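You operate a simulated robot arm through the tools that you are given. There is no shell and no other tool.

You run a simulated two-armed robot. Do the job below in one go: nothing can be reset, and whatever is moved stays where it is left.

TASK
Pick up the box that says "filters" from the top of the grey bench with one hand, pass it to the other hand and put it on the middle shelf of the grey bench.

The check looks at the end state, three seconds after you hand in, the way a careful person would. Anything else that was tipped, shoved, dropped, spilled or broken makes it a failure.

THE ROBOT
Two 7-joint arms with two-finger parallel grippers on one trunk, on a base that moves. Base frame: it is fixed to the floor where the robot stands at the start and does not move with it; the origin is under the middle of the robot, x ahead of it, y to its left, z up. Readings come in m, rad, newtons and seconds.
The left shoulder is at the start at [0.02, 0.113, 1.222], the right one opposite. With the tool pointing down near the work surface each hand reaches from about 0.14 to 0.58 m from the robot's upright axis, wherever it stands, measured 20 degrees to its own side. Places, roughly: middle shelf of the grey bench [0.7, 0.1, 0.5]. Payload 1.57 kg a hand.
Tool frame (each hand has its own): the origin (TCP) lies between the finger pads and is the grasp point; the fingertips stand 0.03 m ahead of it; z points along the fingers, y is the line along which they close. The gripper opens to 0.08 m. The fingers are 0.017 m wide and 0.012 m thick; the gripper's body (0.04 by 0.082 m) begins 0.08 m behind the TCP.
Orientation is that of the tool frame in the base frame, as a unit quaternion [w, x, y, z]. With the fingers straight down and closing along the base's y, the tool's x points along the base's -x, its y along +y and its z along -z.

THE INTERFACE
- The arms move only by the tool drive_tool. It takes "left_steps", "right_steps" or both (then of equal length, played together; a hand with none holds still); each is a list of rows, each a list of 7 numbers: the shift along the tool's x, y, z in m, then the turn, a rotation vector about the tool's x, y, z in rad, then the closure, from 0 (fully open) to 1 (shut). In form: [[x, y, z, ax, ay, az, claw], ...]. A call has 1 to 20 rows; each row shifts and turns the commanded pose from where the row before left it, along the tool's axes as they then stand. A row lasts 0.2 s, in which the tool goes at most 0.05 m and 0.15 rad; a call with a longer step from one row to the next is refused whole, and so is a gripper value outside its range. Where a pose cannot be reached the arm comes as near as it can. A force on the tool above 40 N (or 10 N above the force at the start of the call, whichever is more), or a blocked arm, ends the call early, and 0.2 s more pass. The fingers move at their own pace (about 0.045 m/s each) and stop on an object; they squeeze with about 26 N. The grip force told is the motor's: it shows also when the fingers shut on nothing. Time passes only in rows, and 0.2 s behind the last, so rows that do not move let the fingers close. It gives the time, the measured TCP pose, the force on the tool (base axes), the opening and the grip force at its end, in the units of the frame above (readings bear some noise), with the torque about the TCP (base axes, N m) and any sound that the robot's microphone picked up.
- Cameras (640 x 400 px; columns grow to the right, rows downward): "scene" is now at [0.0794, -0.0091, 1.3172]; the picture's right is [-0.10, -0.99, 0.00], its down [-0.83, 0.08, -0.55] and it looks along [0.55, -0.06, -0.83] (base axes); focal length 214 px, centre (320, 200). "left" rides on the left gripper at [0.072, 0.007, -0.122] in its tool frame; the picture's right is [-0.09, 1.00, 0.00], its down [-0.84, -0.08, -0.54] and it looks along [-0.54, -0.05, 0.84] (tool axes); focal length 238 px, centre (320, 200). "right" rides on the right gripper at [0.072, -0.007, -0.122] in its tool frame; the picture's right is [0.09, 1.00, 0.00], its down [-0.84, 0.08, -0.54] and it looks along [-0.54, 0.05, 0.84] (tool axes); focal length 238 px, centre (320, 200). There is no depth. A picture from a camera that has moved, and an enlarged one, comes with that camera's place and axes in the base frame and with its lens.
- snapshot(camera): a new picture of that camera. No time passes.
- slide_trunk(by): moves the trunk up (or, below 0, down) by that many m; the arms and the scene camera ride with it, the base frame stays. It gives what a move gives, with no picture.
- roll_base(legs): drives the robot by 1 to 6 legs, each [ahead, left, turn to the left] in m, m and rad, along the robot's own axes; the way and the turn of a leg run together, so that a leg with both is an arc; at most 1.5 m and 3.142 rad a leg. The arms and the cameras ride along, it lands a little off, and it stops where it bumps. It gives what a move gives.
- aim_head(pan, tilt): turns the head with the scene camera to pan (to the left, within 1.396 rad either way) and tilt (down, from -0.506 to 1.204), counted from straight ahead of the robot. It gives what a move gives.
- close_up(camera, box): a new picture of the part [left, top, right, bottom] of that camera's present view, enlarged. No time passes.
- finish_job(): hands the job in; it is judged then, once.

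Nothing tells you exact positions but the pictures and the camera data. Unless the task says otherwise, let go and move clear before handing in.

The tools are called after "Call:" as a command line: name --argument value ..., lists and objects as JSON in quotes. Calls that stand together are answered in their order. drive_tool: Moves the arms, as the interface text tells. Its arguments: {"type":"object","properties":{"left_steps":{"type":"array"},"right_steps":{"type":"array"}},"required":[]} The other tools are called the same way: slide_trunk (by) moves the trunk up or down; roll_base (legs) drives the base; aim_head (pan, tilt) turns the head that bears the scene camera; snapshot (camera) takes a picture; close_up (camera, box) takes an enlarged picture of a part of a camera's view; finish_job () hands the job in.

At the start:

```text
t: 0.0
left_ee_pos: [0.4494, 0.1175, 1.0664]
left_ee_rot: [0.0, 0.001, 1.0, -0.001]
left_wrist_force: [0.3, 0.4, -0.7]
left_moment: [-0.01, 0.02, 0.01]
left_finger_gap: 0.0801
left_gripper_force: 0.0
right_ee_pos: [0.3923, -0.2446, 1.1073]
right_ee_rot: [0.001, 0.0, 1.0, 0.0]
right_wrist_force: [0.2, 0.1, -1.2]
right_moment: [0.0, -0.01, -0.01]
right_finger_gap: 0.08
right_gripper_force: 0.0
trunk travel left (down, up): [-0.275, 0.295]
robot x, y, heading: [-0.0026, 0.0031, 0.002]
head pan, tilt (commanded): [-0.101, 0.984]
```

scene: 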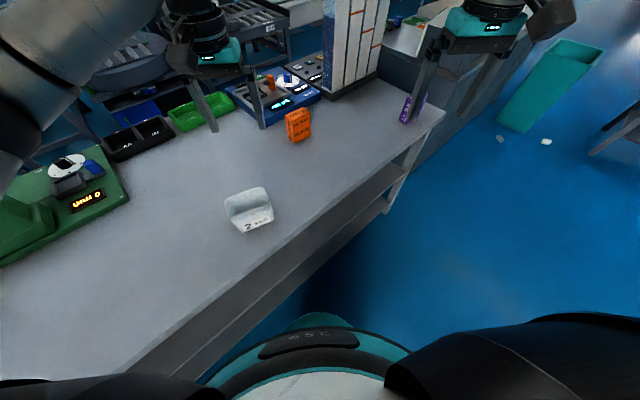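
right: 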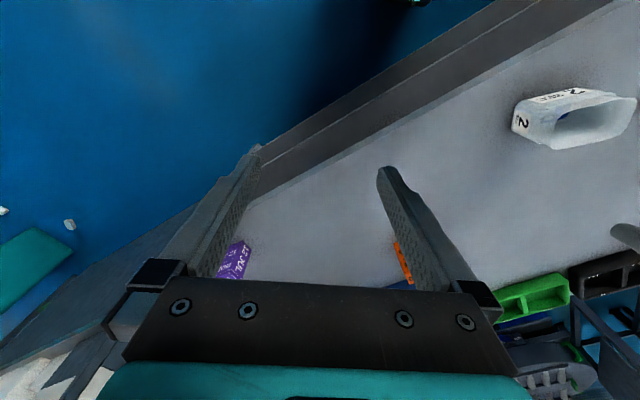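
left: 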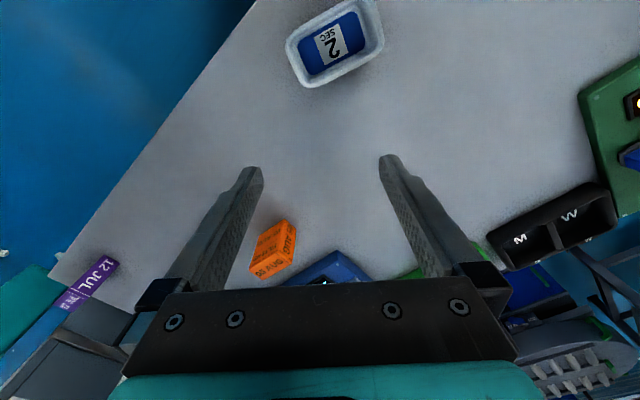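

I see a grey bench at an angle in front of me, with an orange box, a purple box at the far right corner, and a white tray on top. I'll zoom in to read the labels before I move anything.

Call:
close_up --camera "scene" --box '[260, 80, 340, 160]'

Call:
close_up --camera "scene" --box '[380, 70, 460, 140]'

Call:
close_up --camera "left" --box '[240, 200, 320, 290]'

Call:
close_up --camera "scene" --box '[180, 160, 320, 250]'

Call:
close_up --camera "scene" --box '[320, 80, 480, 220]'

```text
5.00 times, centred on (300, 120) of scene
camera zoom: at [0.0794, -0.0091, 1.3172], right [-0.1, -0.99, 0.0], down [-0.83, 0.08, -0.55], along [0.55, -0.06, -0.83], focal length 1072 px, centre (420, 600)
```

zoom: 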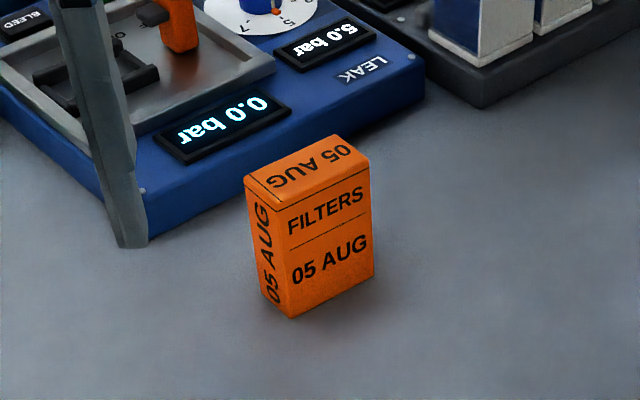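

```text
5.71 times, centred on (420, 105) of scene
camera zoom: at [0.0794, -0.0091, 1.3172], right [-0.1, -0.99, 0.0], down [-0.83, 0.08, -0.55], along [0.55, -0.06, -0.83], focal length 1226 px, centre (-251, 743)
```

zoom: 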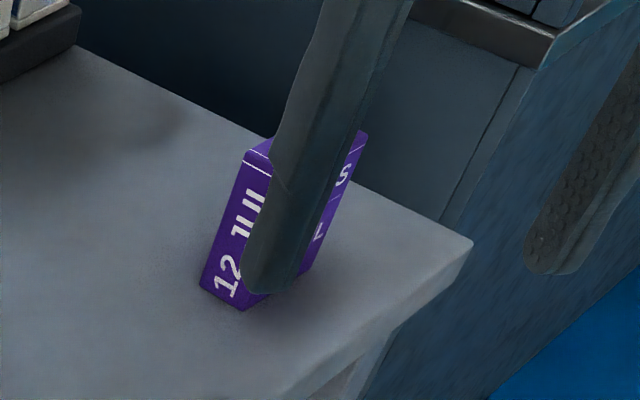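

```text
4.44 times, centred on (280, 245) of left
camera zoom: at [0.3783, 0.1253, 1.1895], right [0.09, 1.0, 0.0], down [0.84, -0.08, 0.54], along [0.54, -0.05, -0.84], focal length 1059 px, centre (498, 0)
```

zoom: 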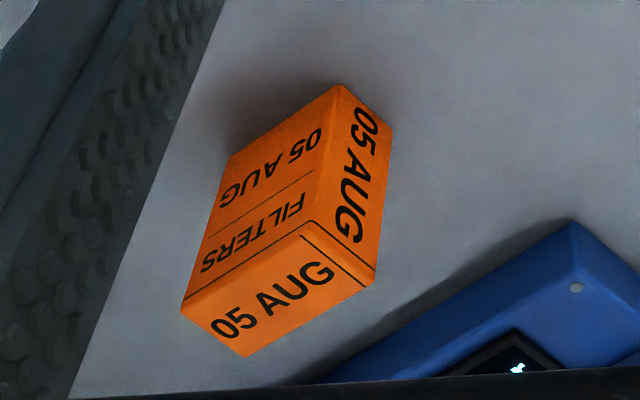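

```text
4.44 times, centred on (250, 205) of scene
camera zoom: at [0.0794, -0.0091, 1.3172], right [-0.1, -0.99, 0.0], down [-0.83, 0.08, -0.55], along [0.55, -0.06, -0.83], focal length 953 px, centre (631, 178)
```

zoom: 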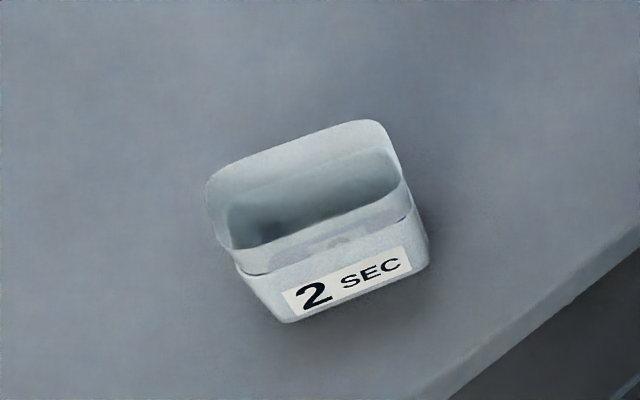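

```text
2.86 times, centred on (400, 150) of scene
camera zoom: at [0.0794, -0.0091, 1.3172], right [-0.1, -0.99, 0.0], down [-0.83, 0.08, -0.55], along [0.55, -0.06, -0.83], focal length 613 px, centre (91, 343)
```

zoom: 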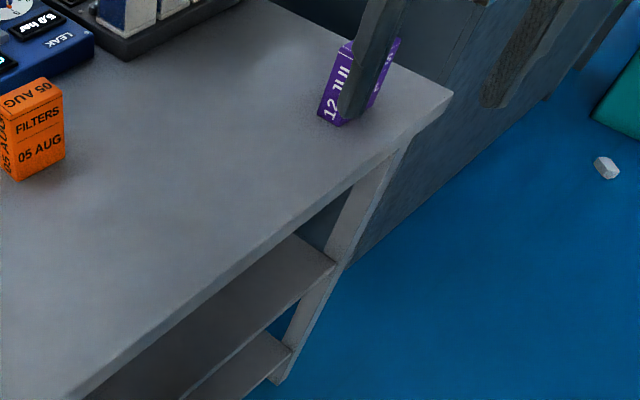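

The orange box is the one marked "FILTERS". I triangulate it at about (0.70, 0.00) on a top at z≈0.80, roughly 7 x 3.5 x 9 cm. I'll look around with the head, checking the bench legs and what surrounds my base, before planning the drive.

Call:
aim_head --pan -0.5 --tilt 1.15

Call:
snapshot --camera "scene"

Call:
aim_head --pan 0.5 --tilt 0.7

Call:
snapshot --camera "scene"

Call:
aim_head --pan -0.7 --tilt 0.6

Call:
snapshot --camera "scene"

```text
t: 0.9
left_ee_pos: [0.45, 0.1168, 1.0659]
left_ee_rot: [-0.001, 0.0, 1.0, 0.0]
left_wrist_force: [0.6, -1.2, 0.0]
left_moment: [0.02, -0.03, 0.02]
left_finger_gap: 0.0799
left_gripper_force: 0.1
right_ee_pos: [0.3915, -0.2448, 1.1087]
right_ee_rot: [0.001, 0.0, 1.0, 0.0]
right_wrist_force: [0.5, -0.2, -0.7]
right_moment: [0.02, 0.01, 0.0]
right_finger_gap: 0.0799
right_gripper_force: 0.1
trunk travel left (down, up): [-0.275, 0.295]
robot x, y, heading: [-0.0012, 0.0004, -0.0]
head pan, tilt (commanded): [-0.499, 1.15]
```

```text
taken
camera scene: at [0.0615, -0.0305, 1.3064], right [-0.48, -0.88, 0.0], down [-0.8, 0.44, -0.41], along [0.36, -0.2, -0.91], focal length 214 px, centre (320, 200)
```

scene: 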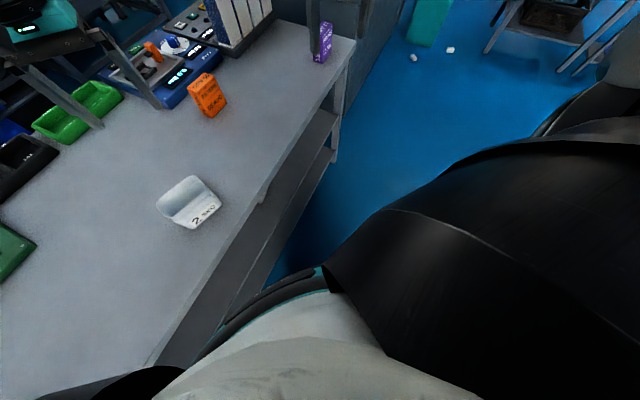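

```text
t: 2.1
left_ee_pos: [0.4487, 0.1175, 1.0672]
left_ee_rot: [0.0, 0.0, 1.0, 0.001]
left_wrist_force: [0.0, 0.3, 0.5]
left_moment: [0.03, -0.02, -0.06]
left_finger_gap: 0.08
left_gripper_force: 0.1
right_ee_pos: [0.3918, -0.2455, 1.1076]
right_ee_rot: [0.0, 0.0, 1.0, 0.0]
right_wrist_force: [-0.6, -0.3, -0.7]
right_moment: [0.0, 0.02, -0.04]
right_finger_gap: 0.0802
right_gripper_force: 0.0
trunk travel left (down, up): [-0.275, 0.295]
robot x, y, heading: [-0.0012, 0.002, -0.004]
head pan, tilt (commanded): [0.499, 0.7]
```

```text
taken
camera scene: at [0.0837, 0.0386, 1.3394], right [0.48, -0.88, 0.0], down [-0.57, -0.31, -0.76], along [0.67, 0.37, -0.64], focal length 214 px, centre (320, 200)
```

scene: 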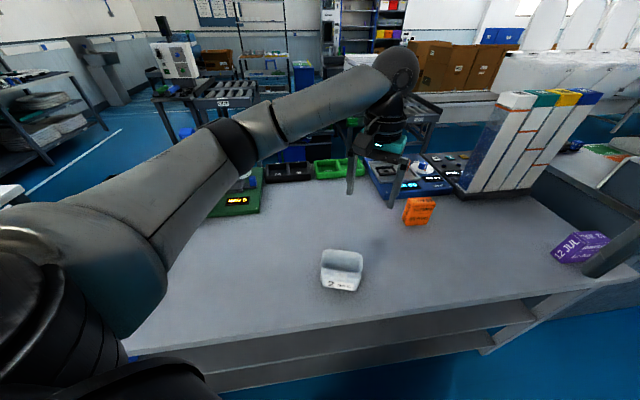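

```text
t: 3.5
left_ee_pos: [0.4494, 0.1167, 1.066]
left_ee_rot: [0.0, 0.0, 1.0, 0.0]
left_wrist_force: [-0.3, -0.3, 0.1]
left_moment: [-0.02, 0.0, 0.0]
left_finger_gap: 0.0802
left_gripper_force: 0.2
right_ee_pos: [0.3928, -0.2441, 1.1076]
right_ee_rot: [0.0, 0.0, 1.0, 0.0]
right_wrist_force: [1.0, 0.0, 0.5]
right_moment: [0.01, -0.02, -0.01]
right_finger_gap: 0.0801
right_gripper_force: 0.0
trunk travel left (down, up): [-0.275, 0.295]
robot x, y, heading: [-0.0007, -0.0013, 0.001]
head pan, tilt (commanded): [-0.7, 0.6]
```

```text
taken
camera scene: at [0.0768, -0.0589, 1.3481], right [-0.64, -0.77, 0.0], down [-0.43, 0.36, -0.83], along [0.63, -0.53, -0.56], focal length 214 px, centre (320, 200)
```

scene: 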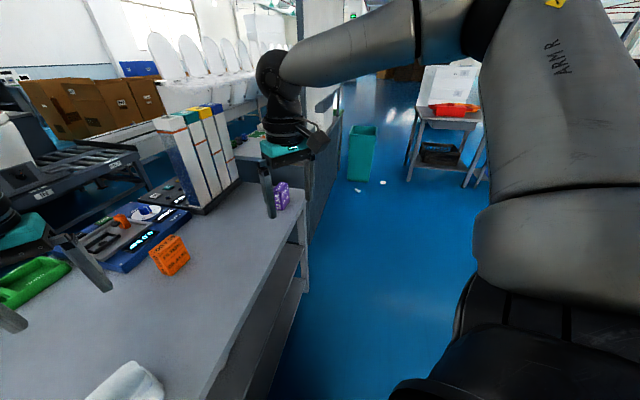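

The "FILTERS" box stands upright with its wide faces roughly parallel to the bench front. The bench is turned about 0.62 rad to my left, and its front edge is about 0.28 m away along its normal. I'll slide along the bench so the left hand can reach the box, then look again.

Call:
roll_base --legs '[[0.222, -0.297, 0]]'

Call:
aim_head --pan 0.4 --tilt 0.9

Call:
snapshot --camera "scene"

Call:
snapshot --camera "left"

```text
t: 5.9
left_ee_pos: [0.6739, -0.1839, 1.0668]
left_ee_rot: [0.0, 0.003, 1.0, 0.001]
left_wrist_force: [0.3, 0.4, -0.3]
left_moment: [0.0, 0.02, 0.04]
left_finger_gap: 0.08
left_gripper_force: 0.0
right_ee_pos: [0.613, -0.5452, 1.1082]
right_ee_rot: [0.0, 0.004, 1.0, 0.0]
right_wrist_force: [0.0, -0.5, -0.4]
right_moment: [0.0, -0.02, 0.0]
right_finger_gap: 0.0799
right_gripper_force: 0.3
trunk travel left (down, up): [-0.275, 0.295]
robot x, y, heading: [0.2227, -0.2978, -0.003]
head pan, tilt (commanded): [-0.7, 0.6]
```

```text
t: 7.2
left_ee_pos: [0.673, -0.1837, 1.0659]
left_ee_rot: [0.0, 0.002, 1.0, 0.0]
left_wrist_force: [-0.3, 0.2, -0.1]
left_moment: [0.0, 0.01, 0.0]
left_finger_gap: 0.08
left_gripper_force: 0.0
right_ee_pos: [0.6123, -0.5456, 1.1079]
right_ee_rot: [0.0, 0.004, 1.0, 0.0]
right_wrist_force: [0.2, -1.7, -0.7]
right_moment: [0.04, 0.01, -0.01]
right_finger_gap: 0.0798
right_gripper_force: 0.1
trunk travel left (down, up): [-0.275, 0.295]
robot x, y, heading: [0.2218, -0.2968, -0.009]
head pan, tilt (commanded): [0.4, 0.901]
```

```text
taken
camera scene: at [0.3017, -0.2709, 1.3233], right [0.38, -0.92, 0.0], down [-0.72, -0.3, -0.62], along [0.57, 0.24, -0.78], focal length 214 px, centre (320, 200)
```

scene: 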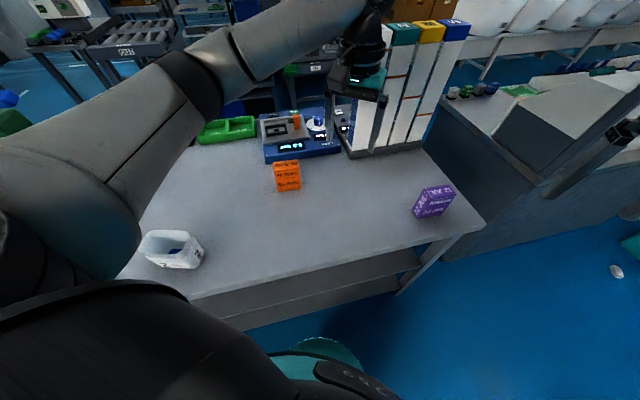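

```text
taken
camera left: at [0.6021, -0.1752, 1.1895], right [0.1, 0.99, 0.0], down [0.84, -0.08, 0.54], along [0.54, -0.05, -0.84], focal length 238 px, centre (320, 200)
```

left: 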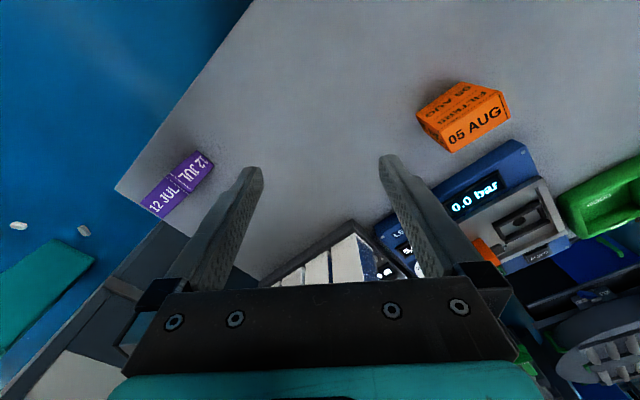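

I'm now beside the box, so I'll take enlarged views from both cameras to fix its corners precisely.

Call:
close_up --camera "scene" --box '[256, 145, 320, 205]'

Call:
close_up --camera "left" --box '[400, 70, 530, 160]'

```text
6.67 times, centred on (288, 175) of scene
camera zoom: at [0.3017, -0.2709, 1.3233], right [0.38, -0.92, 0.0], down [-0.72, -0.3, -0.62], along [0.57, 0.24, -0.78], focal length 1430 px, centre (533, 367)
```

zoom: 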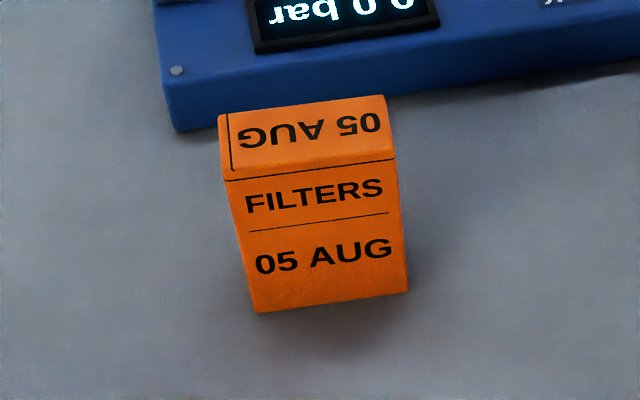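

```text
4.44 times, centred on (465, 115) of left
camera zoom: at [0.6021, -0.1752, 1.1895], right [0.1, 0.99, 0.0], down [0.84, -0.08, 0.54], along [0.54, -0.05, -0.84], focal length 1059 px, centre (-324, 578)
```

zoom: 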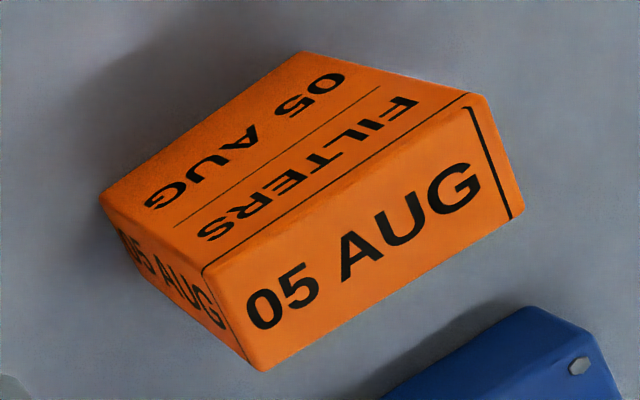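

Both cameras agree: the box centre is near (0.700, 0.005), the top is at z≈0.893, and the thin axis points at about 0.56 rad. I'll turn the left gripper so it closes across the thin side and move it above the box. It stays well clear on the way.

Call:
drive_tool --left_steps '[[0, 0, 0, 0, 0, 0.144, 0], [0, 0, 0, 0, 0, 0.144, 0], [0, 0, 0, 0, 0, 0.144, 0], [0, 0, 0, 0, 0, 0.144, 0], [0, 0, 0, 0, 0, 0.144, 0], [0, 0, 0, 0, 0, 0.144, 0], [0, 0, 0, 0, 0, 0.144, 0], [0.0265, 0.0247, 0, 0, 0, 0, 0], [0.0265, 0.0247, 0, 0, 0, 0, 0], [0.0265, 0.0247, 0, 0, 0, 0, 0], [0.0265, 0.0247, 0, 0, 0, 0, 0], [0.0265, 0.0247, 0, 0, 0, 0, 0], [0, 0, 0.03, 0, 0, 0, 0], [0, 0, 0.03, 0, 0, 0, 0], [0, 0, 0, 0, 0, 0, 0]]'

Call:
snapshot --camera "left"

Call:
snapshot --camera "scene"

```text
t: 10.4
left_ee_pos: [0.7084, -0.0068, 1.0068]
left_ee_rot: [0.0, 0.487, 0.873, 0.0]
left_wrist_force: [0.1, -0.2, -0.2]
left_moment: [0.0, 0.0, -0.01]
left_finger_gap: 0.08
left_gripper_force: 0.1
right_ee_pos: [0.6137, -0.5456, 1.1078]
right_ee_rot: [0.0, 0.004, 1.0, 0.0]
right_wrist_force: [0.1, -0.9, -0.5]
right_moment: [-0.02, -0.02, -0.01]
right_finger_gap: 0.08
right_gripper_force: 0.1
trunk travel left (down, up): [-0.275, 0.295]
robot x, y, heading: [0.2206, -0.298, -0.005]
head pan, tilt (commanded): [0.4, 0.901]
```

```text
taken
camera left: at [0.6765, 0.0594, 1.1299], right [0.89, 0.45, 0.0], down [0.38, -0.75, 0.54], along [0.24, -0.48, -0.84], focal length 238 px, centre (320, 200)
```

left: 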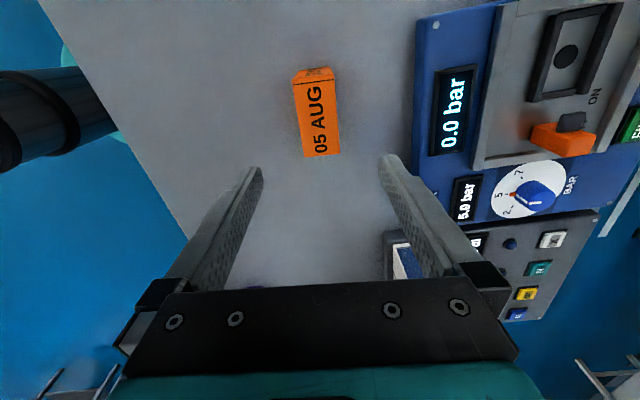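

```text
taken
camera scene: at [0.3017, -0.2709, 1.3233], right [0.38, -0.92, 0.0], down [-0.72, -0.3, -0.62], along [0.57, 0.24, -0.78], focal length 214 px, centre (320, 200)
```

scene: 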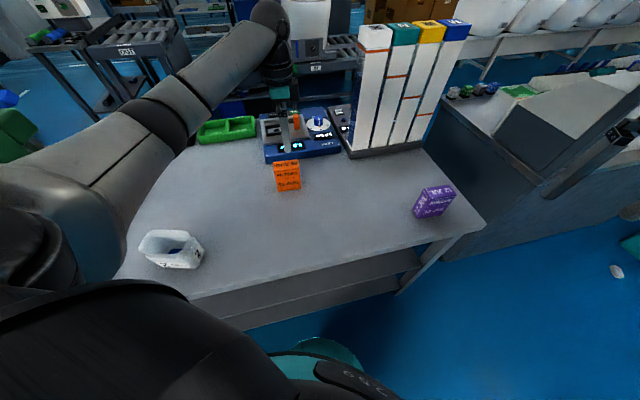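

The gripper sits above the box with the right turn. I'll zoom in to check the alignment before going down.

Call:
close_up --camera "left" --box '[260, 50, 388, 170]'

Call:
close_up --camera "scene" --box '[240, 80, 350, 210]'

```text
3.33 times, centred on (324, 110) of left
camera zoom: at [0.6765, 0.0594, 1.1299], right [0.89, 0.45, 0.0], down [0.38, -0.75, 0.54], along [0.24, -0.48, -0.84], focal length 794 px, centre (307, 500)
```

zoom: 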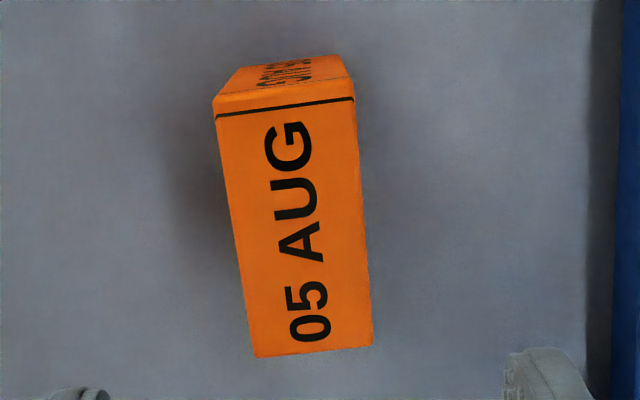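

```text
3.08 times, centred on (295, 145) of scene
camera zoom: at [0.3017, -0.2709, 1.3233], right [0.38, -0.92, 0.0], down [-0.72, -0.3, -0.62], along [0.57, 0.24, -0.78], focal length 660 px, centre (397, 369)
```

zoom: 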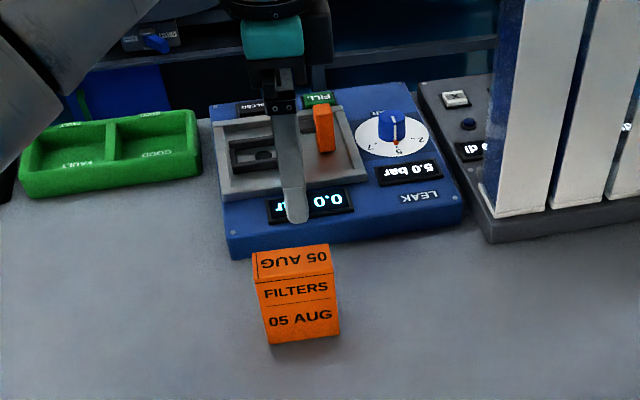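

The alignment is good, with only a ~0.02 rad turn left to correct. I'll go down until the TCP is about 2 cm below the box top and close the fingers.

Call:
drive_tool --left_steps '[[0, 0, 0.033, 0, 0, -0.018, 0], [0, 0, 0.033, 0, 0, 0, 0], [0, 0, 0.033, 0, 0, 0, 0], [0, 0, 0.033, 0, 0, 0, 0], [0, 0, 0, 0, 0, 0, 0]]'

Call:
snapshot --camera "left"

Call:
close_up --camera "scene" --box '[240, 80, 350, 210]'

```text
t: 11.6
left_ee_pos: [0.7104, -0.0064, 0.8755]
left_ee_rot: [-0.001, 0.478, 0.878, 0.001]
left_wrist_force: [0.1, -0.4, -0.2]
left_moment: [-0.02, 0.0, -0.03]
left_finger_gap: 0.08
left_gripper_force: 0.1
right_ee_pos: [0.6131, -0.544, 1.1083]
right_ee_rot: [0.0, 0.003, 1.0, 0.0]
right_wrist_force: [0.0, -1.0, -0.4]
right_moment: [0.02, 0.02, 0.01]
right_finger_gap: 0.0802
right_gripper_force: 0.0
trunk travel left (down, up): [-0.275, 0.295]
robot x, y, heading: [0.219, -0.2965, -0.005]
head pan, tilt (commanded): [0.4, 0.901]
```

```text
taken
camera left: at [0.6779, 0.059, 0.9987], right [0.89, 0.46, 0.0], down [0.39, -0.74, 0.54], along [0.25, -0.48, -0.84], focal length 238 px, centre (320, 200)
```

left: 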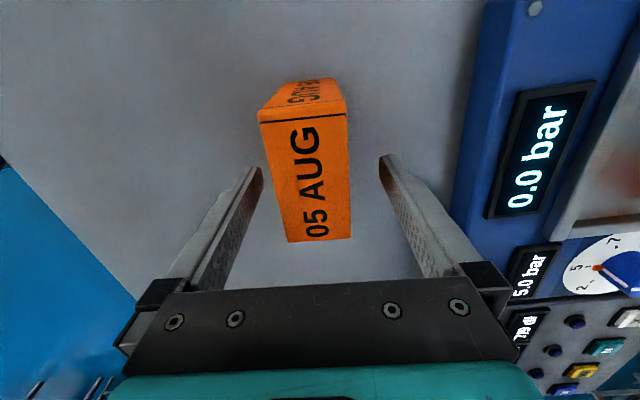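

```text
3.08 times, centred on (295, 145) of scene
camera zoom: at [0.3017, -0.2708, 1.3233], right [0.38, -0.92, 0.0], down [-0.72, -0.3, -0.62], along [0.57, 0.24, -0.78], focal length 660 px, centre (397, 369)
```

zoom: 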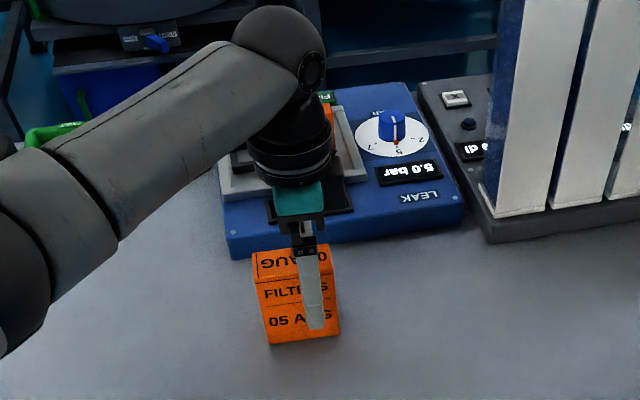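

The fingers straddle the box evenly. I'll close now.

Call:
drive_tool --left_steps '[[0, 0, 0, 0, 0, 0, 1], [0, 0, 0, 0, 0, 0, 1], [0, 0, 0, 0, 0, 0, 1], [0, 0, 0, 0, 0, 0, 1], [0, 0, 0, 0, 0, 0, 1]]'

Call:
snapshot --camera "left"

```text
t: 12.8
left_ee_pos: [0.7103, -0.0055, 0.8769]
left_ee_rot: [0.0, 0.478, 0.878, -0.001]
left_wrist_force: [-0.2, -0.2, -0.4]
left_moment: [-0.03, 0.03, 0.06]
left_finger_gap: 0.0376
left_gripper_force: 25.8
right_ee_pos: [0.6126, -0.5454, 1.1071]
right_ee_rot: [0.0, 0.003, 1.0, 0.0]
right_wrist_force: [-0.6, -0.6, 0.5]
right_moment: [-0.03, -0.04, -0.02]
right_finger_gap: 0.0802
right_gripper_force: 0.3
trunk travel left (down, up): [-0.275, 0.295]
robot x, y, heading: [0.2239, -0.2994, -0.008]
head pan, tilt (commanded): [0.4, 0.901]
```

```text
taken
camera left: at [0.6779, 0.059, 0.9991], right [0.89, 0.46, 0.0], down [0.39, -0.74, 0.54], along [0.25, -0.48, -0.84], focal length 238 px, centre (320, 200)
```

left: 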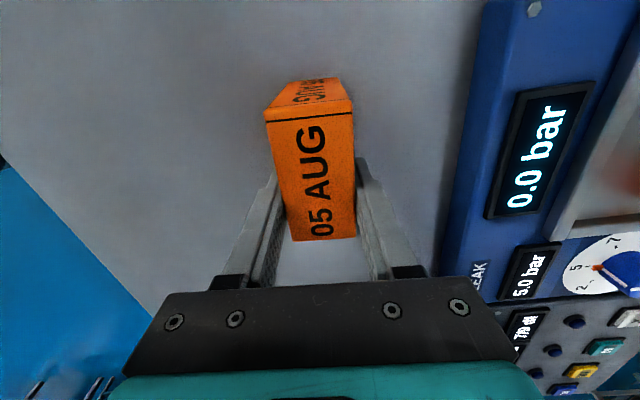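

The grip holds at a 37.6 mm gap and 26 N. I'll lift straight up.

Call:
drive_tool --left_steps '[[0, 0, -0.02, 0, 0, 0, 1], [0, 0, -0.03, 0, 0, 0, 1], [0, 0, -0.03, 0, 0, 0, 1], [0, 0, -0.03, 0, 0, 0, 1], [0, 0, -0.03, 0, 0, 0, 1], [0, 0, -0.03, 0, 0, 0, 1], [0, 0, 0, 0, 0, 0, 1]]'

Call:
snapshot --camera "left"

Call:
snapshot --camera "scene"

```text
t: 14.4
left_ee_pos: [0.7077, -0.0042, 1.0467]
left_ee_rot: [0.0, 0.478, 0.878, 0.0]
left_wrist_force: [-0.2, 0.2, -1.4]
left_moment: [-0.05, -0.01, -0.02]
left_finger_gap: 0.0379
left_gripper_force: 26.0
right_ee_pos: [0.613, -0.5442, 1.1076]
right_ee_rot: [0.0, 0.004, 1.0, -0.001]
right_wrist_force: [-0.5, -0.3, -0.5]
right_moment: [0.04, 0.0, 0.0]
right_finger_gap: 0.08
right_gripper_force: 0.0
trunk travel left (down, up): [-0.275, 0.295]
robot x, y, heading: [0.2257, -0.2941, -0.009]
head pan, tilt (commanded): [0.4, 0.901]
```

```text
taken
camera left: at [0.6749, 0.0607, 1.1702], right [0.89, 0.46, 0.0], down [0.39, -0.74, 0.54], along [0.25, -0.48, -0.84], focal length 238 px, centre (320, 200)
```

left: 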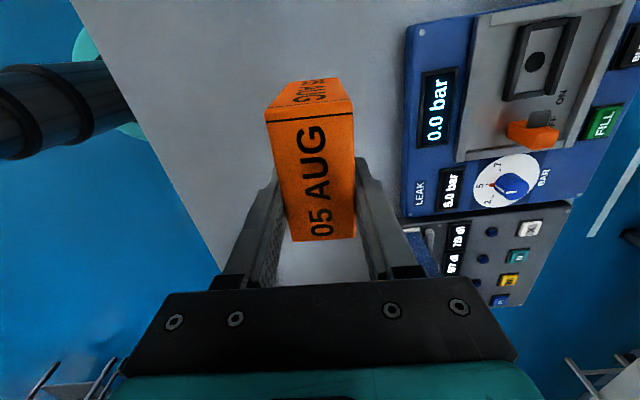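

```text
taken
camera scene: at [0.3019, -0.2707, 1.3233], right [0.38, -0.92, 0.0], down [-0.72, -0.3, -0.62], along [0.57, 0.24, -0.78], focal length 214 px, centre (320, 200)
```

scene: 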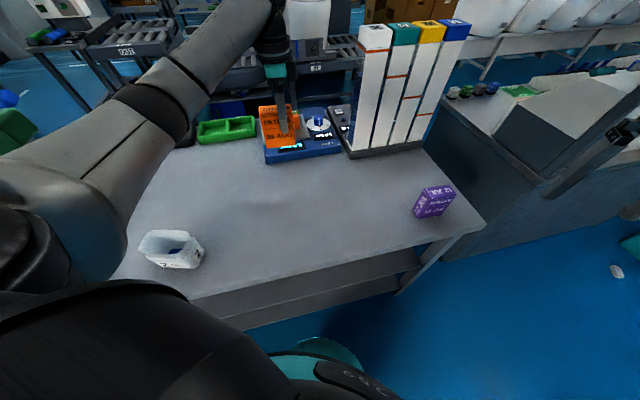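

The box is lifted cleanly and weighs only about 0.1 kg. Before backing away from the bench I'll check the floor on both sides of me.

Call:
aim_head --pan -1.39 --tilt 0.55

Call:
snapshot --camera "scene"

Call:
aim_head --pan 1.39 --tilt 0.55

Call:
snapshot --camera "scene"

```text
t: 16.2
left_ee_pos: [0.7079, -0.0052, 1.0466]
left_ee_rot: [0.001, 0.479, 0.878, 0.0]
left_wrist_force: [0.3, -0.1, -1.6]
left_moment: [0.01, 0.0, 0.01]
left_finger_gap: 0.0379
left_gripper_force: 26.2
right_ee_pos: [0.6142, -0.5446, 1.1084]
right_ee_rot: [0.0, 0.004, 1.0, 0.0]
right_wrist_force: [0.9, 1.0, 0.1]
right_moment: [0.01, 0.0, -0.01]
right_finger_gap: 0.0796
right_gripper_force: 0.0
trunk travel left (down, up): [-0.275, 0.295]
robot x, y, heading: [0.2211, -0.2981, -0.007]
head pan, tilt (commanded): [-1.389, 0.55]
```

```text
taken
camera scene: at [0.2476, -0.388, 1.3526], right [-0.98, -0.17, 0.0], down [-0.09, 0.51, -0.85], along [0.15, -0.84, -0.52], focal length 214 px, centre (320, 200)
```

scene: 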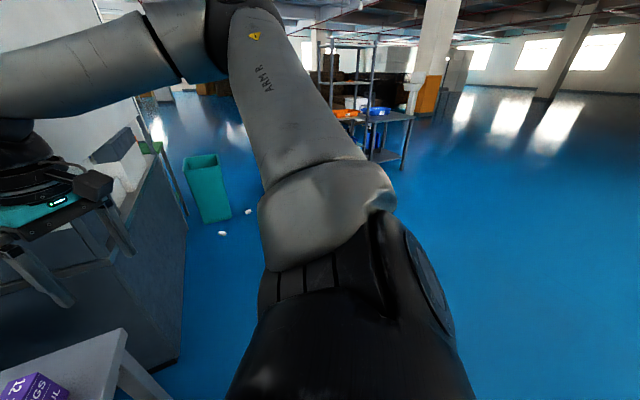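

```text
t: 18.7
left_ee_pos: [0.7072, -0.0046, 1.0463]
left_ee_rot: [-0.001, 0.479, 0.878, 0.0]
left_wrist_force: [-0.8, -0.4, -1.7]
left_moment: [-0.01, -0.02, -0.02]
left_finger_gap: 0.0377
left_gripper_force: 25.8
right_ee_pos: [0.6124, -0.5453, 1.1085]
right_ee_rot: [0.0, 0.004, 1.0, 0.0]
right_wrist_force: [-0.2, 0.1, 0.0]
right_moment: [-0.01, 0.03, -0.01]
right_finger_gap: 0.0801
right_gripper_force: 0.0
trunk travel left (down, up): [-0.275, 0.295]
robot x, y, heading: [0.2228, -0.2987, -0.005]
head pan, tilt (commanded): [1.389, 0.55]
```

```text
taken
camera scene: at [0.249, -0.2114, 1.3526], right [0.98, -0.19, 0.0], down [-0.1, -0.51, -0.85], along [0.16, 0.84, -0.52], focal length 214 px, centre (320, 200)
```

scene: 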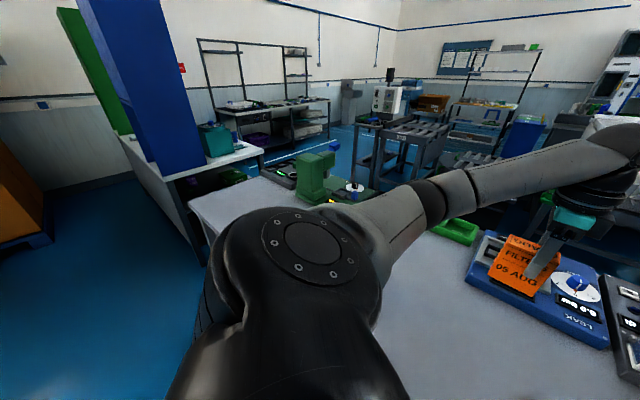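

The floor behind and to the right is clear. I'll back about 0.5 m straight away from the bench, then turn to face it squarely.

Call:
roll_base --legs '[[-0.405, -0.292, 0], [0, 0, 0.625]]'

Call:
aim_head --pan 0.0 --tilt 0.65

Call:
snapshot --camera "scene"

```text
t: 23.3
left_ee_pos: [0.0506, -0.0747, 1.047]
left_ee_rot: [0.0, 0.194, 0.981, 0.0]
left_wrist_force: [0.4, -0.4, -1.3]
left_moment: [-0.01, -0.02, 0.01]
left_finger_gap: 0.0378
left_gripper_force: 26.1
right_ee_pos: [0.2808, -0.5712, 1.108]
right_ee_rot: [0.0, -0.295, 0.956, 0.0]
right_wrist_force: [0.5, 0.0, 0.3]
right_moment: [-0.02, -0.03, 0.03]
right_finger_gap: 0.0801
right_gripper_force: 0.0
trunk travel left (down, up): [-0.275, 0.295]
robot x, y, heading: [-0.1819, -0.5927, 0.6]
head pan, tilt (commanded): [1.389, 0.55]
```

```text
t: 24.8
left_ee_pos: [0.0513, -0.0748, 1.0465]
left_ee_rot: [0.0, 0.194, 0.981, 0.0]
left_wrist_force: [0.7, 0.2, -0.5]
left_moment: [-0.03, -0.06, 0.0]
left_finger_gap: 0.0376
left_gripper_force: 25.7
right_ee_pos: [0.2807, -0.5725, 1.107]
right_ee_rot: [0.0, -0.295, 0.956, 0.0]
right_wrist_force: [0.9, 0.4, 0.1]
right_moment: [0.02, -0.01, 0.02]
right_finger_gap: 0.0801
right_gripper_force: 0.0
trunk travel left (down, up): [-0.275, 0.295]
robot x, y, heading: [-0.1828, -0.596, 0.601]
head pan, tilt (commanded): [0.0, 0.649]
```

```text
taken
camera scene: at [-0.1016, -0.5382, 1.3438], right [0.56, -0.83, 0.0], down [-0.5, -0.34, -0.8], along [0.66, 0.45, -0.6], focal length 214 px, centre (320, 200)
```

scene: 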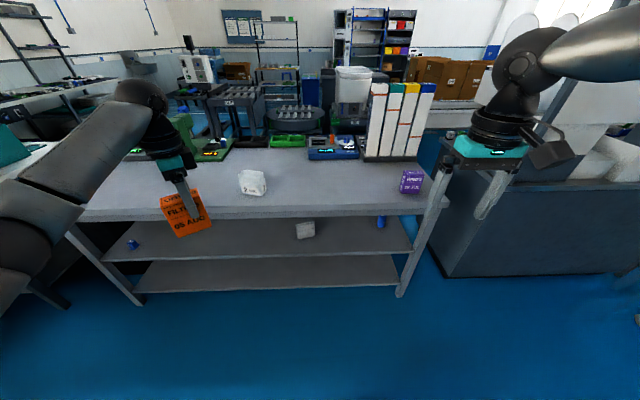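

I can see the whole bench now. The middle shelf already carries a grey carton, a blue bottle on the right and a small blue item at the left end, so I need a free spot between them. I'll lower the trunk to see the shelf surface properly.

Call:
slide_trunk --by -0.26

Call:
aim_head --pan 0.0 --tilt 0.45

Call:
snapshot --camera "scene"

Call:
close_up --camera "scene" --box '[180, 150, 480, 340]'

```text
t: 27.5
left_ee_pos: [0.0505, -0.0741, 0.7869]
left_ee_rot: [0.0, 0.194, 0.981, 0.0]
left_wrist_force: [0.4, 0.5, -1.1]
left_moment: [0.02, 0.01, 0.0]
left_finger_gap: 0.0379
left_gripper_force: 25.7
right_ee_pos: [0.2802, -0.5728, 0.8485]
right_ee_rot: [0.0, -0.295, 0.956, 0.0]
right_wrist_force: [-0.1, 0.5, 1.3]
right_moment: [0.03, -0.02, -0.02]
right_finger_gap: 0.0799
right_gripper_force: 0.1
trunk travel left (down, up): [-0.015, 0.555]
robot x, y, heading: [-0.1824, -0.5929, 0.6]
head pan, tilt (commanded): [0.0, 0.649]
```

```text
t: 28.2
left_ee_pos: [0.0516, -0.0734, 0.7867]
left_ee_rot: [0.001, 0.194, 0.981, 0.0]
left_wrist_force: [-0.2, 1.0, -1.5]
left_moment: [0.0, -0.02, 0.01]
left_finger_gap: 0.0378
left_gripper_force: 25.6
right_ee_pos: [0.2809, -0.5727, 0.848]
right_ee_rot: [0.0, -0.295, 0.955, 0.0]
right_wrist_force: [-0.2, 0.6, 0.1]
right_moment: [0.01, -0.03, 0.02]
right_finger_gap: 0.0801
right_gripper_force: 0.0
trunk travel left (down, up): [-0.015, 0.555]
robot x, y, heading: [-0.1797, -0.5921, 0.599]
head pan, tilt (commanded): [0.0, 0.45]
```

```text
taken
camera scene: at [-0.0974, -0.5354, 1.1016], right [0.56, -0.83, 0.0], down [-0.36, -0.25, -0.9], along [0.74, 0.51, -0.44], focal length 214 px, centre (320, 200)
```

scene: 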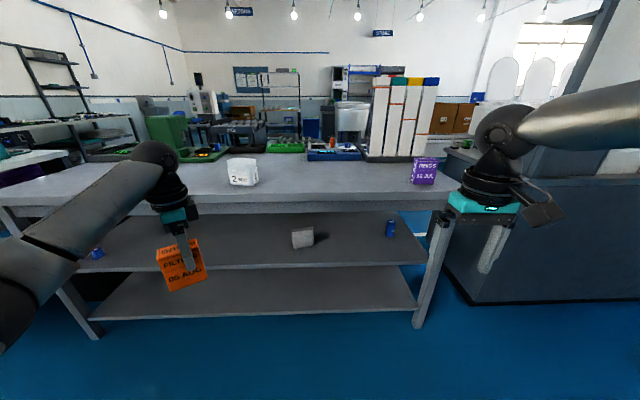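

```text
2.11 times, centred on (330, 245) of scene
camera zoom: at [-0.0974, -0.5354, 1.1016], right [0.56, -0.83, 0.0], down [-0.36, -0.25, -0.9], along [0.74, 0.51, -0.44], focal length 452 px, centre (299, 105)
```

zoom: 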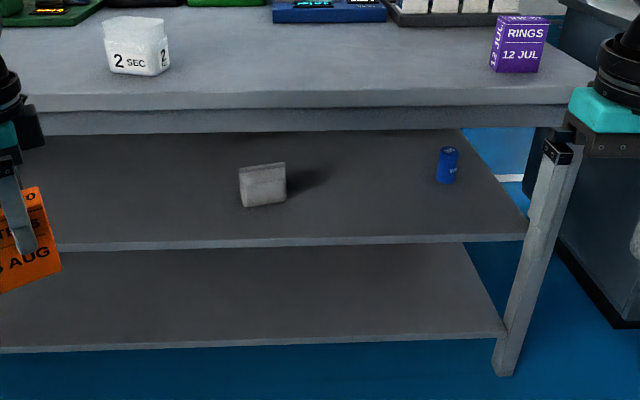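

I can see the middle shelf clearly. There is a free spot near its front edge between the grey carton and the blue can, about 0.15 m right of my centreline. For the handover I'll first turn and bring the left hand with the box to my centreline, out in front of the bench.

Call:
drive_tool --left_steps '[[0, 0, 0, 0, 0, -0.1414, 1], [0, 0, 0, 0, 0, -0.1414, 1], [0, 0, 0, 0, 0, -0.1414, 1], [0, 0, 0, 0, 0, -0.1414, 1], [0, 0, 0, 0, 0, -0.1414, 1], [0, 0, 0, 0, 0, -0.1414, 1], [0, 0, 0, 0, 0, -0.1414, 1], [-0.0036, -0.0298, 0.0087, 0, 0, 0, 1], [-0.0036, -0.0298, 0.0087, 0, 0, 0, 1], [-0.0036, -0.0298, 0.0087, 0, 0, 0, 1], [-0.0036, -0.0298, 0.0087, 0, 0, 0, 1], [-0.0036, -0.0298, 0.0087, 0, 0, 0, 1], [-0.0036, -0.0298, 0.0087, 0, 0, 0, 1], [-0.0036, -0.0298, 0.0087, 0, 0, 0, 1], [-0.0036, -0.0298, 0.0087, 0, 0, 0, 1], [-0.0036, -0.0298, 0.0087, 0, 0, 0, 1], [-0.0036, -0.0298, 0.0087, 0, 0, 0, 1], [0, 0, 0, 0, 0, 0, 1]]'

Call:
aim_head --pan 0.0 --tilt 0.75

Call:
snapshot --camera "scene"

Call:
snapshot --camera "left"

Call:
snapshot --camera "right"

```text
t: 32.0
left_ee_pos: [0.2488, -0.3015, 0.701]
left_ee_rot: [0.0, -0.295, 0.955, 0.0]
left_wrist_force: [-0.3, 0.1, -2.4]
left_moment: [-0.01, -0.02, 0.0]
left_finger_gap: 0.0375
left_gripper_force: 26.0
right_ee_pos: [0.2818, -0.5719, 0.8474]
right_ee_rot: [0.001, -0.294, 0.956, 0.0]
right_wrist_force: [-0.2, -0.1, 0.7]
right_moment: [0.01, 0.0, 0.0]
right_finger_gap: 0.08
right_gripper_force: 0.1
trunk travel left (down, up): [-0.015, 0.555]
robot x, y, heading: [-0.1783, -0.5909, 0.597]
head pan, tilt (commanded): [0.0, 0.45]
```

```text
t: 32.8
left_ee_pos: [0.2484, -0.3008, 0.7]
left_ee_rot: [0.0, -0.295, 0.956, 0.0]
left_wrist_force: [0.4, -0.3, -1.0]
left_moment: [-0.01, 0.0, 0.01]
left_finger_gap: 0.0376
left_gripper_force: 25.9
right_ee_pos: [0.2808, -0.572, 0.8483]
right_ee_rot: [-0.001, -0.295, 0.956, 0.0]
right_wrist_force: [0.4, 0.9, -0.3]
right_moment: [-0.04, -0.03, -0.04]
right_finger_gap: 0.08
right_gripper_force: 0.0
trunk travel left (down, up): [-0.015, 0.555]
robot x, y, heading: [-0.1808, -0.5926, 0.6]
head pan, tilt (commanded): [0.0, 0.75]
```

```text
taken
camera scene: at [-0.1048, -0.5405, 1.0753], right [0.56, -0.83, 0.0], down [-0.56, -0.38, -0.73], along [0.6, 0.41, -0.68], focal length 214 px, centre (320, 200)
```

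scene: 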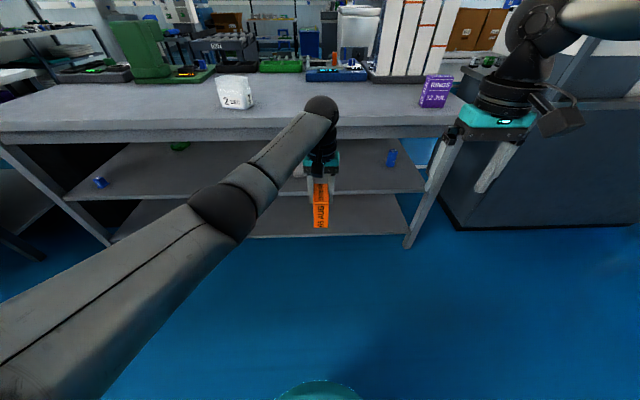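

```text
taken
camera left: at [0.1864, -0.3347, 0.8226], right [-0.48, 0.87, 0.0], down [0.74, 0.41, 0.54], along [0.47, 0.26, -0.84], focal length 238 px, centre (320, 200)
```

left: 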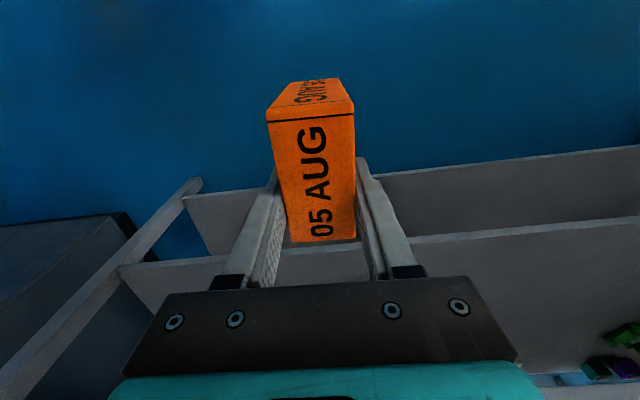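

```text
taken
camera right: at [0.2252, -0.6183, 0.971], right [-0.64, 0.77, 0.0], down [0.65, 0.54, 0.54], along [0.42, 0.35, -0.84], focal length 238 px, centre (320, 200)
```

right: 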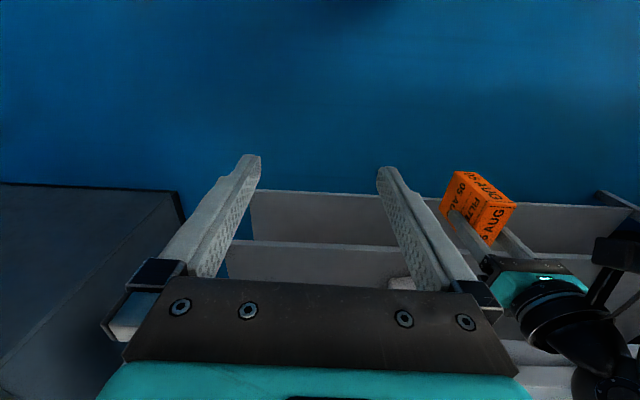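

The box is at my centreline, wide faces vertical and in line with my forward direction. Now I'll tilt the right gripper about 52° forward and bring it to a waiting point behind and to the right of the box.

Call:
drive_tool --right_steps '[[0, 0, 0, 0, -0.15, 0, 0], [0, 0, 0, 0, -0.15, 0, 0], [0, 0, 0, 0, -0.15, 0, 0], [0, 0, 0, 0, -0.15, 0, 0], [0, 0, 0, 0, -0.15, 0, 0], [0, 0, 0, 0, -0.15, 0, 0], [0.01826, 0.02, 0.02074, 0, 0, 0, 0], [0.01826, 0.02, 0.02074, 0, 0, 0, 0], [0.01826, 0.02, 0.02074, 0, 0, 0, 0], [0.01826, 0.02, 0.02074, 0, 0, 0, 0], [0.01826, 0.02, 0.02074, 0, 0, 0, 0], [0, 0, 0, 0, 0, 0, 0]]'

Call:
snapshot --camera "scene"

Call:
snapshot --camera "right"

Call:
snapshot --camera "left"

```text
t: 35.4
left_ee_pos: [0.2499, -0.3018, 0.6996]
left_ee_rot: [0.0, -0.295, 0.956, 0.0]
left_wrist_force: [-1.1, -0.1, -1.5]
left_moment: [0.0, -0.03, -0.03]
left_finger_gap: 0.0378
left_gripper_force: 26.3
right_ee_pos: [0.2527, -0.4764, 0.7116]
right_ee_rot: [0.416, -0.266, 0.86, 0.129]
right_wrist_force: [-0.7, 0.0, 0.6]
right_moment: [-0.04, 0.04, 0.04]
right_finger_gap: 0.0801
right_gripper_force: 0.2
right hand out of reach, approached as far as the arm can: row 6
trunk travel left (down, up): [-0.015, 0.555]
robot x, y, heading: [-0.1762, -0.5891, 0.598]
head pan, tilt (commanded): [0.0, 0.75]
```

```text
taken
camera scene: at [-0.1048, -0.5403, 1.0752], right [0.56, -0.83, 0.0], down [-0.56, -0.38, -0.73], along [0.6, 0.41, -0.68], focal length 214 px, centre (320, 200)
```

scene: 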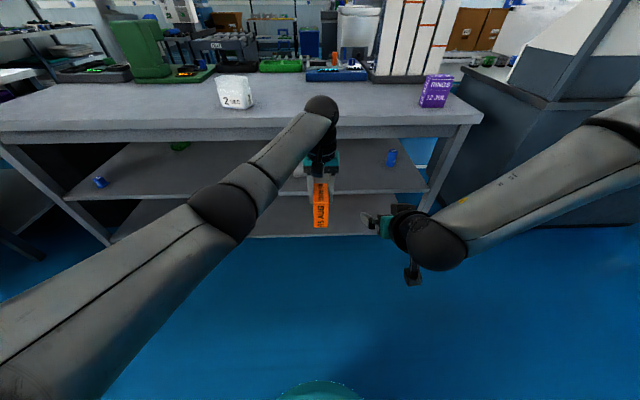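

```text
taken
camera right: at [0.1404, -0.5605, 0.7334], right [-0.61, 0.79, -0.07], down [0.04, 0.12, 0.99], along [0.79, 0.6, -0.1], focal length 238 px, centre (320, 200)
```

right: 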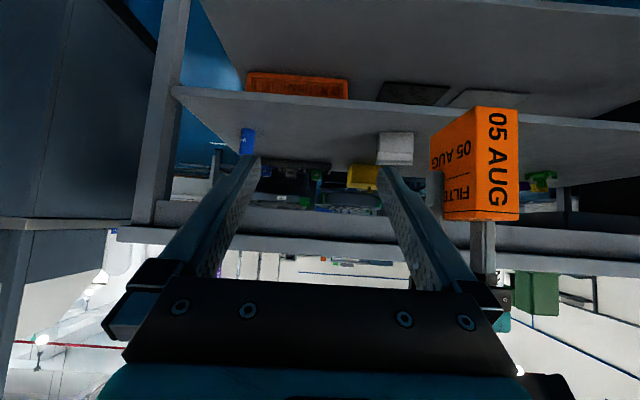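

```text
taken
camera left: at [0.1864, -0.3346, 0.8226], right [-0.48, 0.87, 0.0], down [0.74, 0.41, 0.54], along [0.47, 0.26, -0.84], focal length 238 px, centre (320, 200)
```

left: 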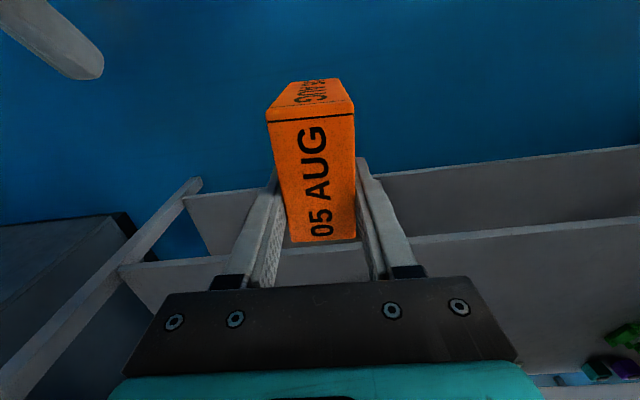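

The right hand is at its waiting point with the tilt I wanted. Next I'll slide it sideways so it sits directly behind the box, still about 3 cm short of it.

Call:
drive_tool --right_steps '[[0.0008, 0.0293, -0.001, 0, 0, 0, 0], [0.0008, 0.0293, -0.001, 0, 0, 0, 0], [0.0008, 0.0293, -0.001, 0, 0, 0, 0], [0.0008, 0.0293, -0.001, 0, 0, 0, 0], [0.0008, 0.0293, -0.001, 0, 0, 0, 0], [0, 0, 0, 0, 0, 0, 0]]'

Call:
snapshot --camera "scene"

Call:
snapshot --camera "right"

Call:
snapshot --camera "left"

```text
t: 36.8
left_ee_pos: [0.249, -0.3004, 0.6998]
left_ee_rot: [0.0, -0.295, 0.956, 0.0]
left_wrist_force: [0.1, 0.2, -1.6]
left_moment: [0.01, -0.07, 0.0]
left_finger_gap: 0.038
left_gripper_force: 26.0
right_ee_pos: [0.2162, -0.4275, 0.7785]
right_ee_rot: [0.415, -0.266, 0.86, 0.129]
right_wrist_force: [0.5, -0.5, 0.0]
right_moment: [-0.01, 0.03, -0.01]
right_finger_gap: 0.0801
right_gripper_force: 0.0
right hand out of reach, approached as far as the arm can: row 1, 2, 3, 4, 5
trunk travel left (down, up): [-0.015, 0.555]
robot x, y, heading: [-0.1788, -0.5893, 0.598]
head pan, tilt (commanded): [0.0, 0.75]
```

```text
taken
camera scene: at [-0.1048, -0.5405, 1.0752], right [0.56, -0.83, 0.0], down [-0.56, -0.38, -0.73], along [0.6, 0.41, -0.68], focal length 214 px, centre (320, 200)
```

scene: 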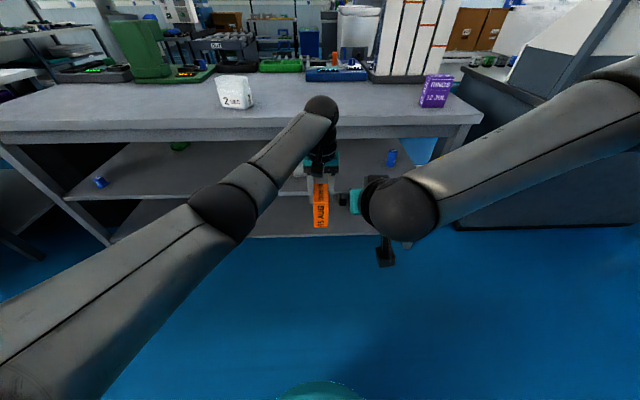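

```text
taken
camera right: at [0.104, -0.5121, 0.7991], right [-0.61, 0.79, -0.07], down [0.04, 0.12, 0.99], along [0.79, 0.6, -0.1], focal length 238 px, centre (320, 200)
```

right: 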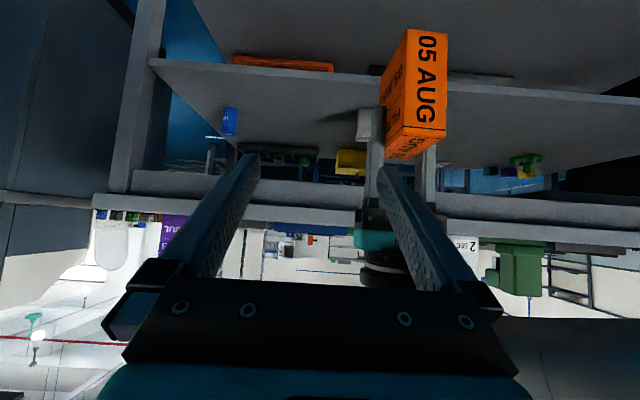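

```text
taken
camera left: at [0.1864, -0.3347, 0.8226], right [-0.48, 0.87, 0.0], down [0.74, 0.41, 0.54], along [0.47, 0.26, -0.84], focal length 238 px, centre (320, 200)
```

left: 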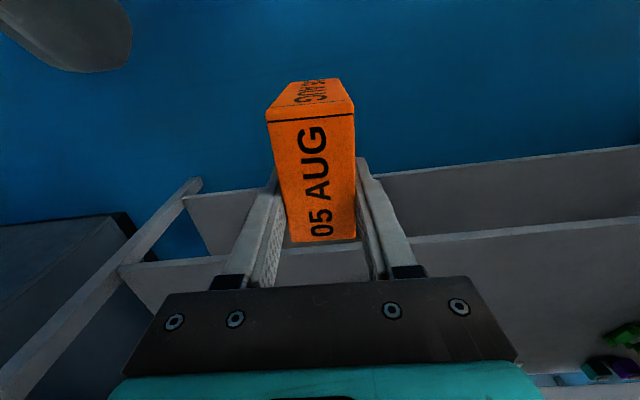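

The right hand ran out of reach there. It drifted up instead of finishing the sideways move, but touched nothing. The handover spot is too close and too high for its wrist, so I'll back the right hand off and try a lower one.

Call:
drive_tool --right_steps '[[0, -0.03, 0, 0, 0, 0, 0], [0, -0.03, 0, 0, 0, 0, 0], [0, -0.03, 0, 0, 0, 0, 0], [0, 0, 0, 0, 0, 0, 0]]'

```text
t: 37.8
left_ee_pos: [0.248, -0.3005, 0.6999]
left_ee_rot: [0.001, -0.294, 0.956, 0.0]
left_wrist_force: [0.2, -1.0, -2.1]
left_moment: [-0.02, -0.01, -0.03]
left_finger_gap: 0.0376
left_gripper_force: 25.9
right_ee_pos: [0.2665, -0.5033, 0.7794]
right_ee_rot: [0.415, -0.267, 0.86, 0.129]
right_wrist_force: [1.1, 0.1, -0.5]
right_moment: [0.03, -0.02, -0.01]
right_finger_gap: 0.0801
right_gripper_force: 0.1
trunk travel left (down, up): [-0.015, 0.555]
robot x, y, heading: [-0.1847, -0.5948, 0.595]
head pan, tilt (commanded): [0.0, 0.75]
```

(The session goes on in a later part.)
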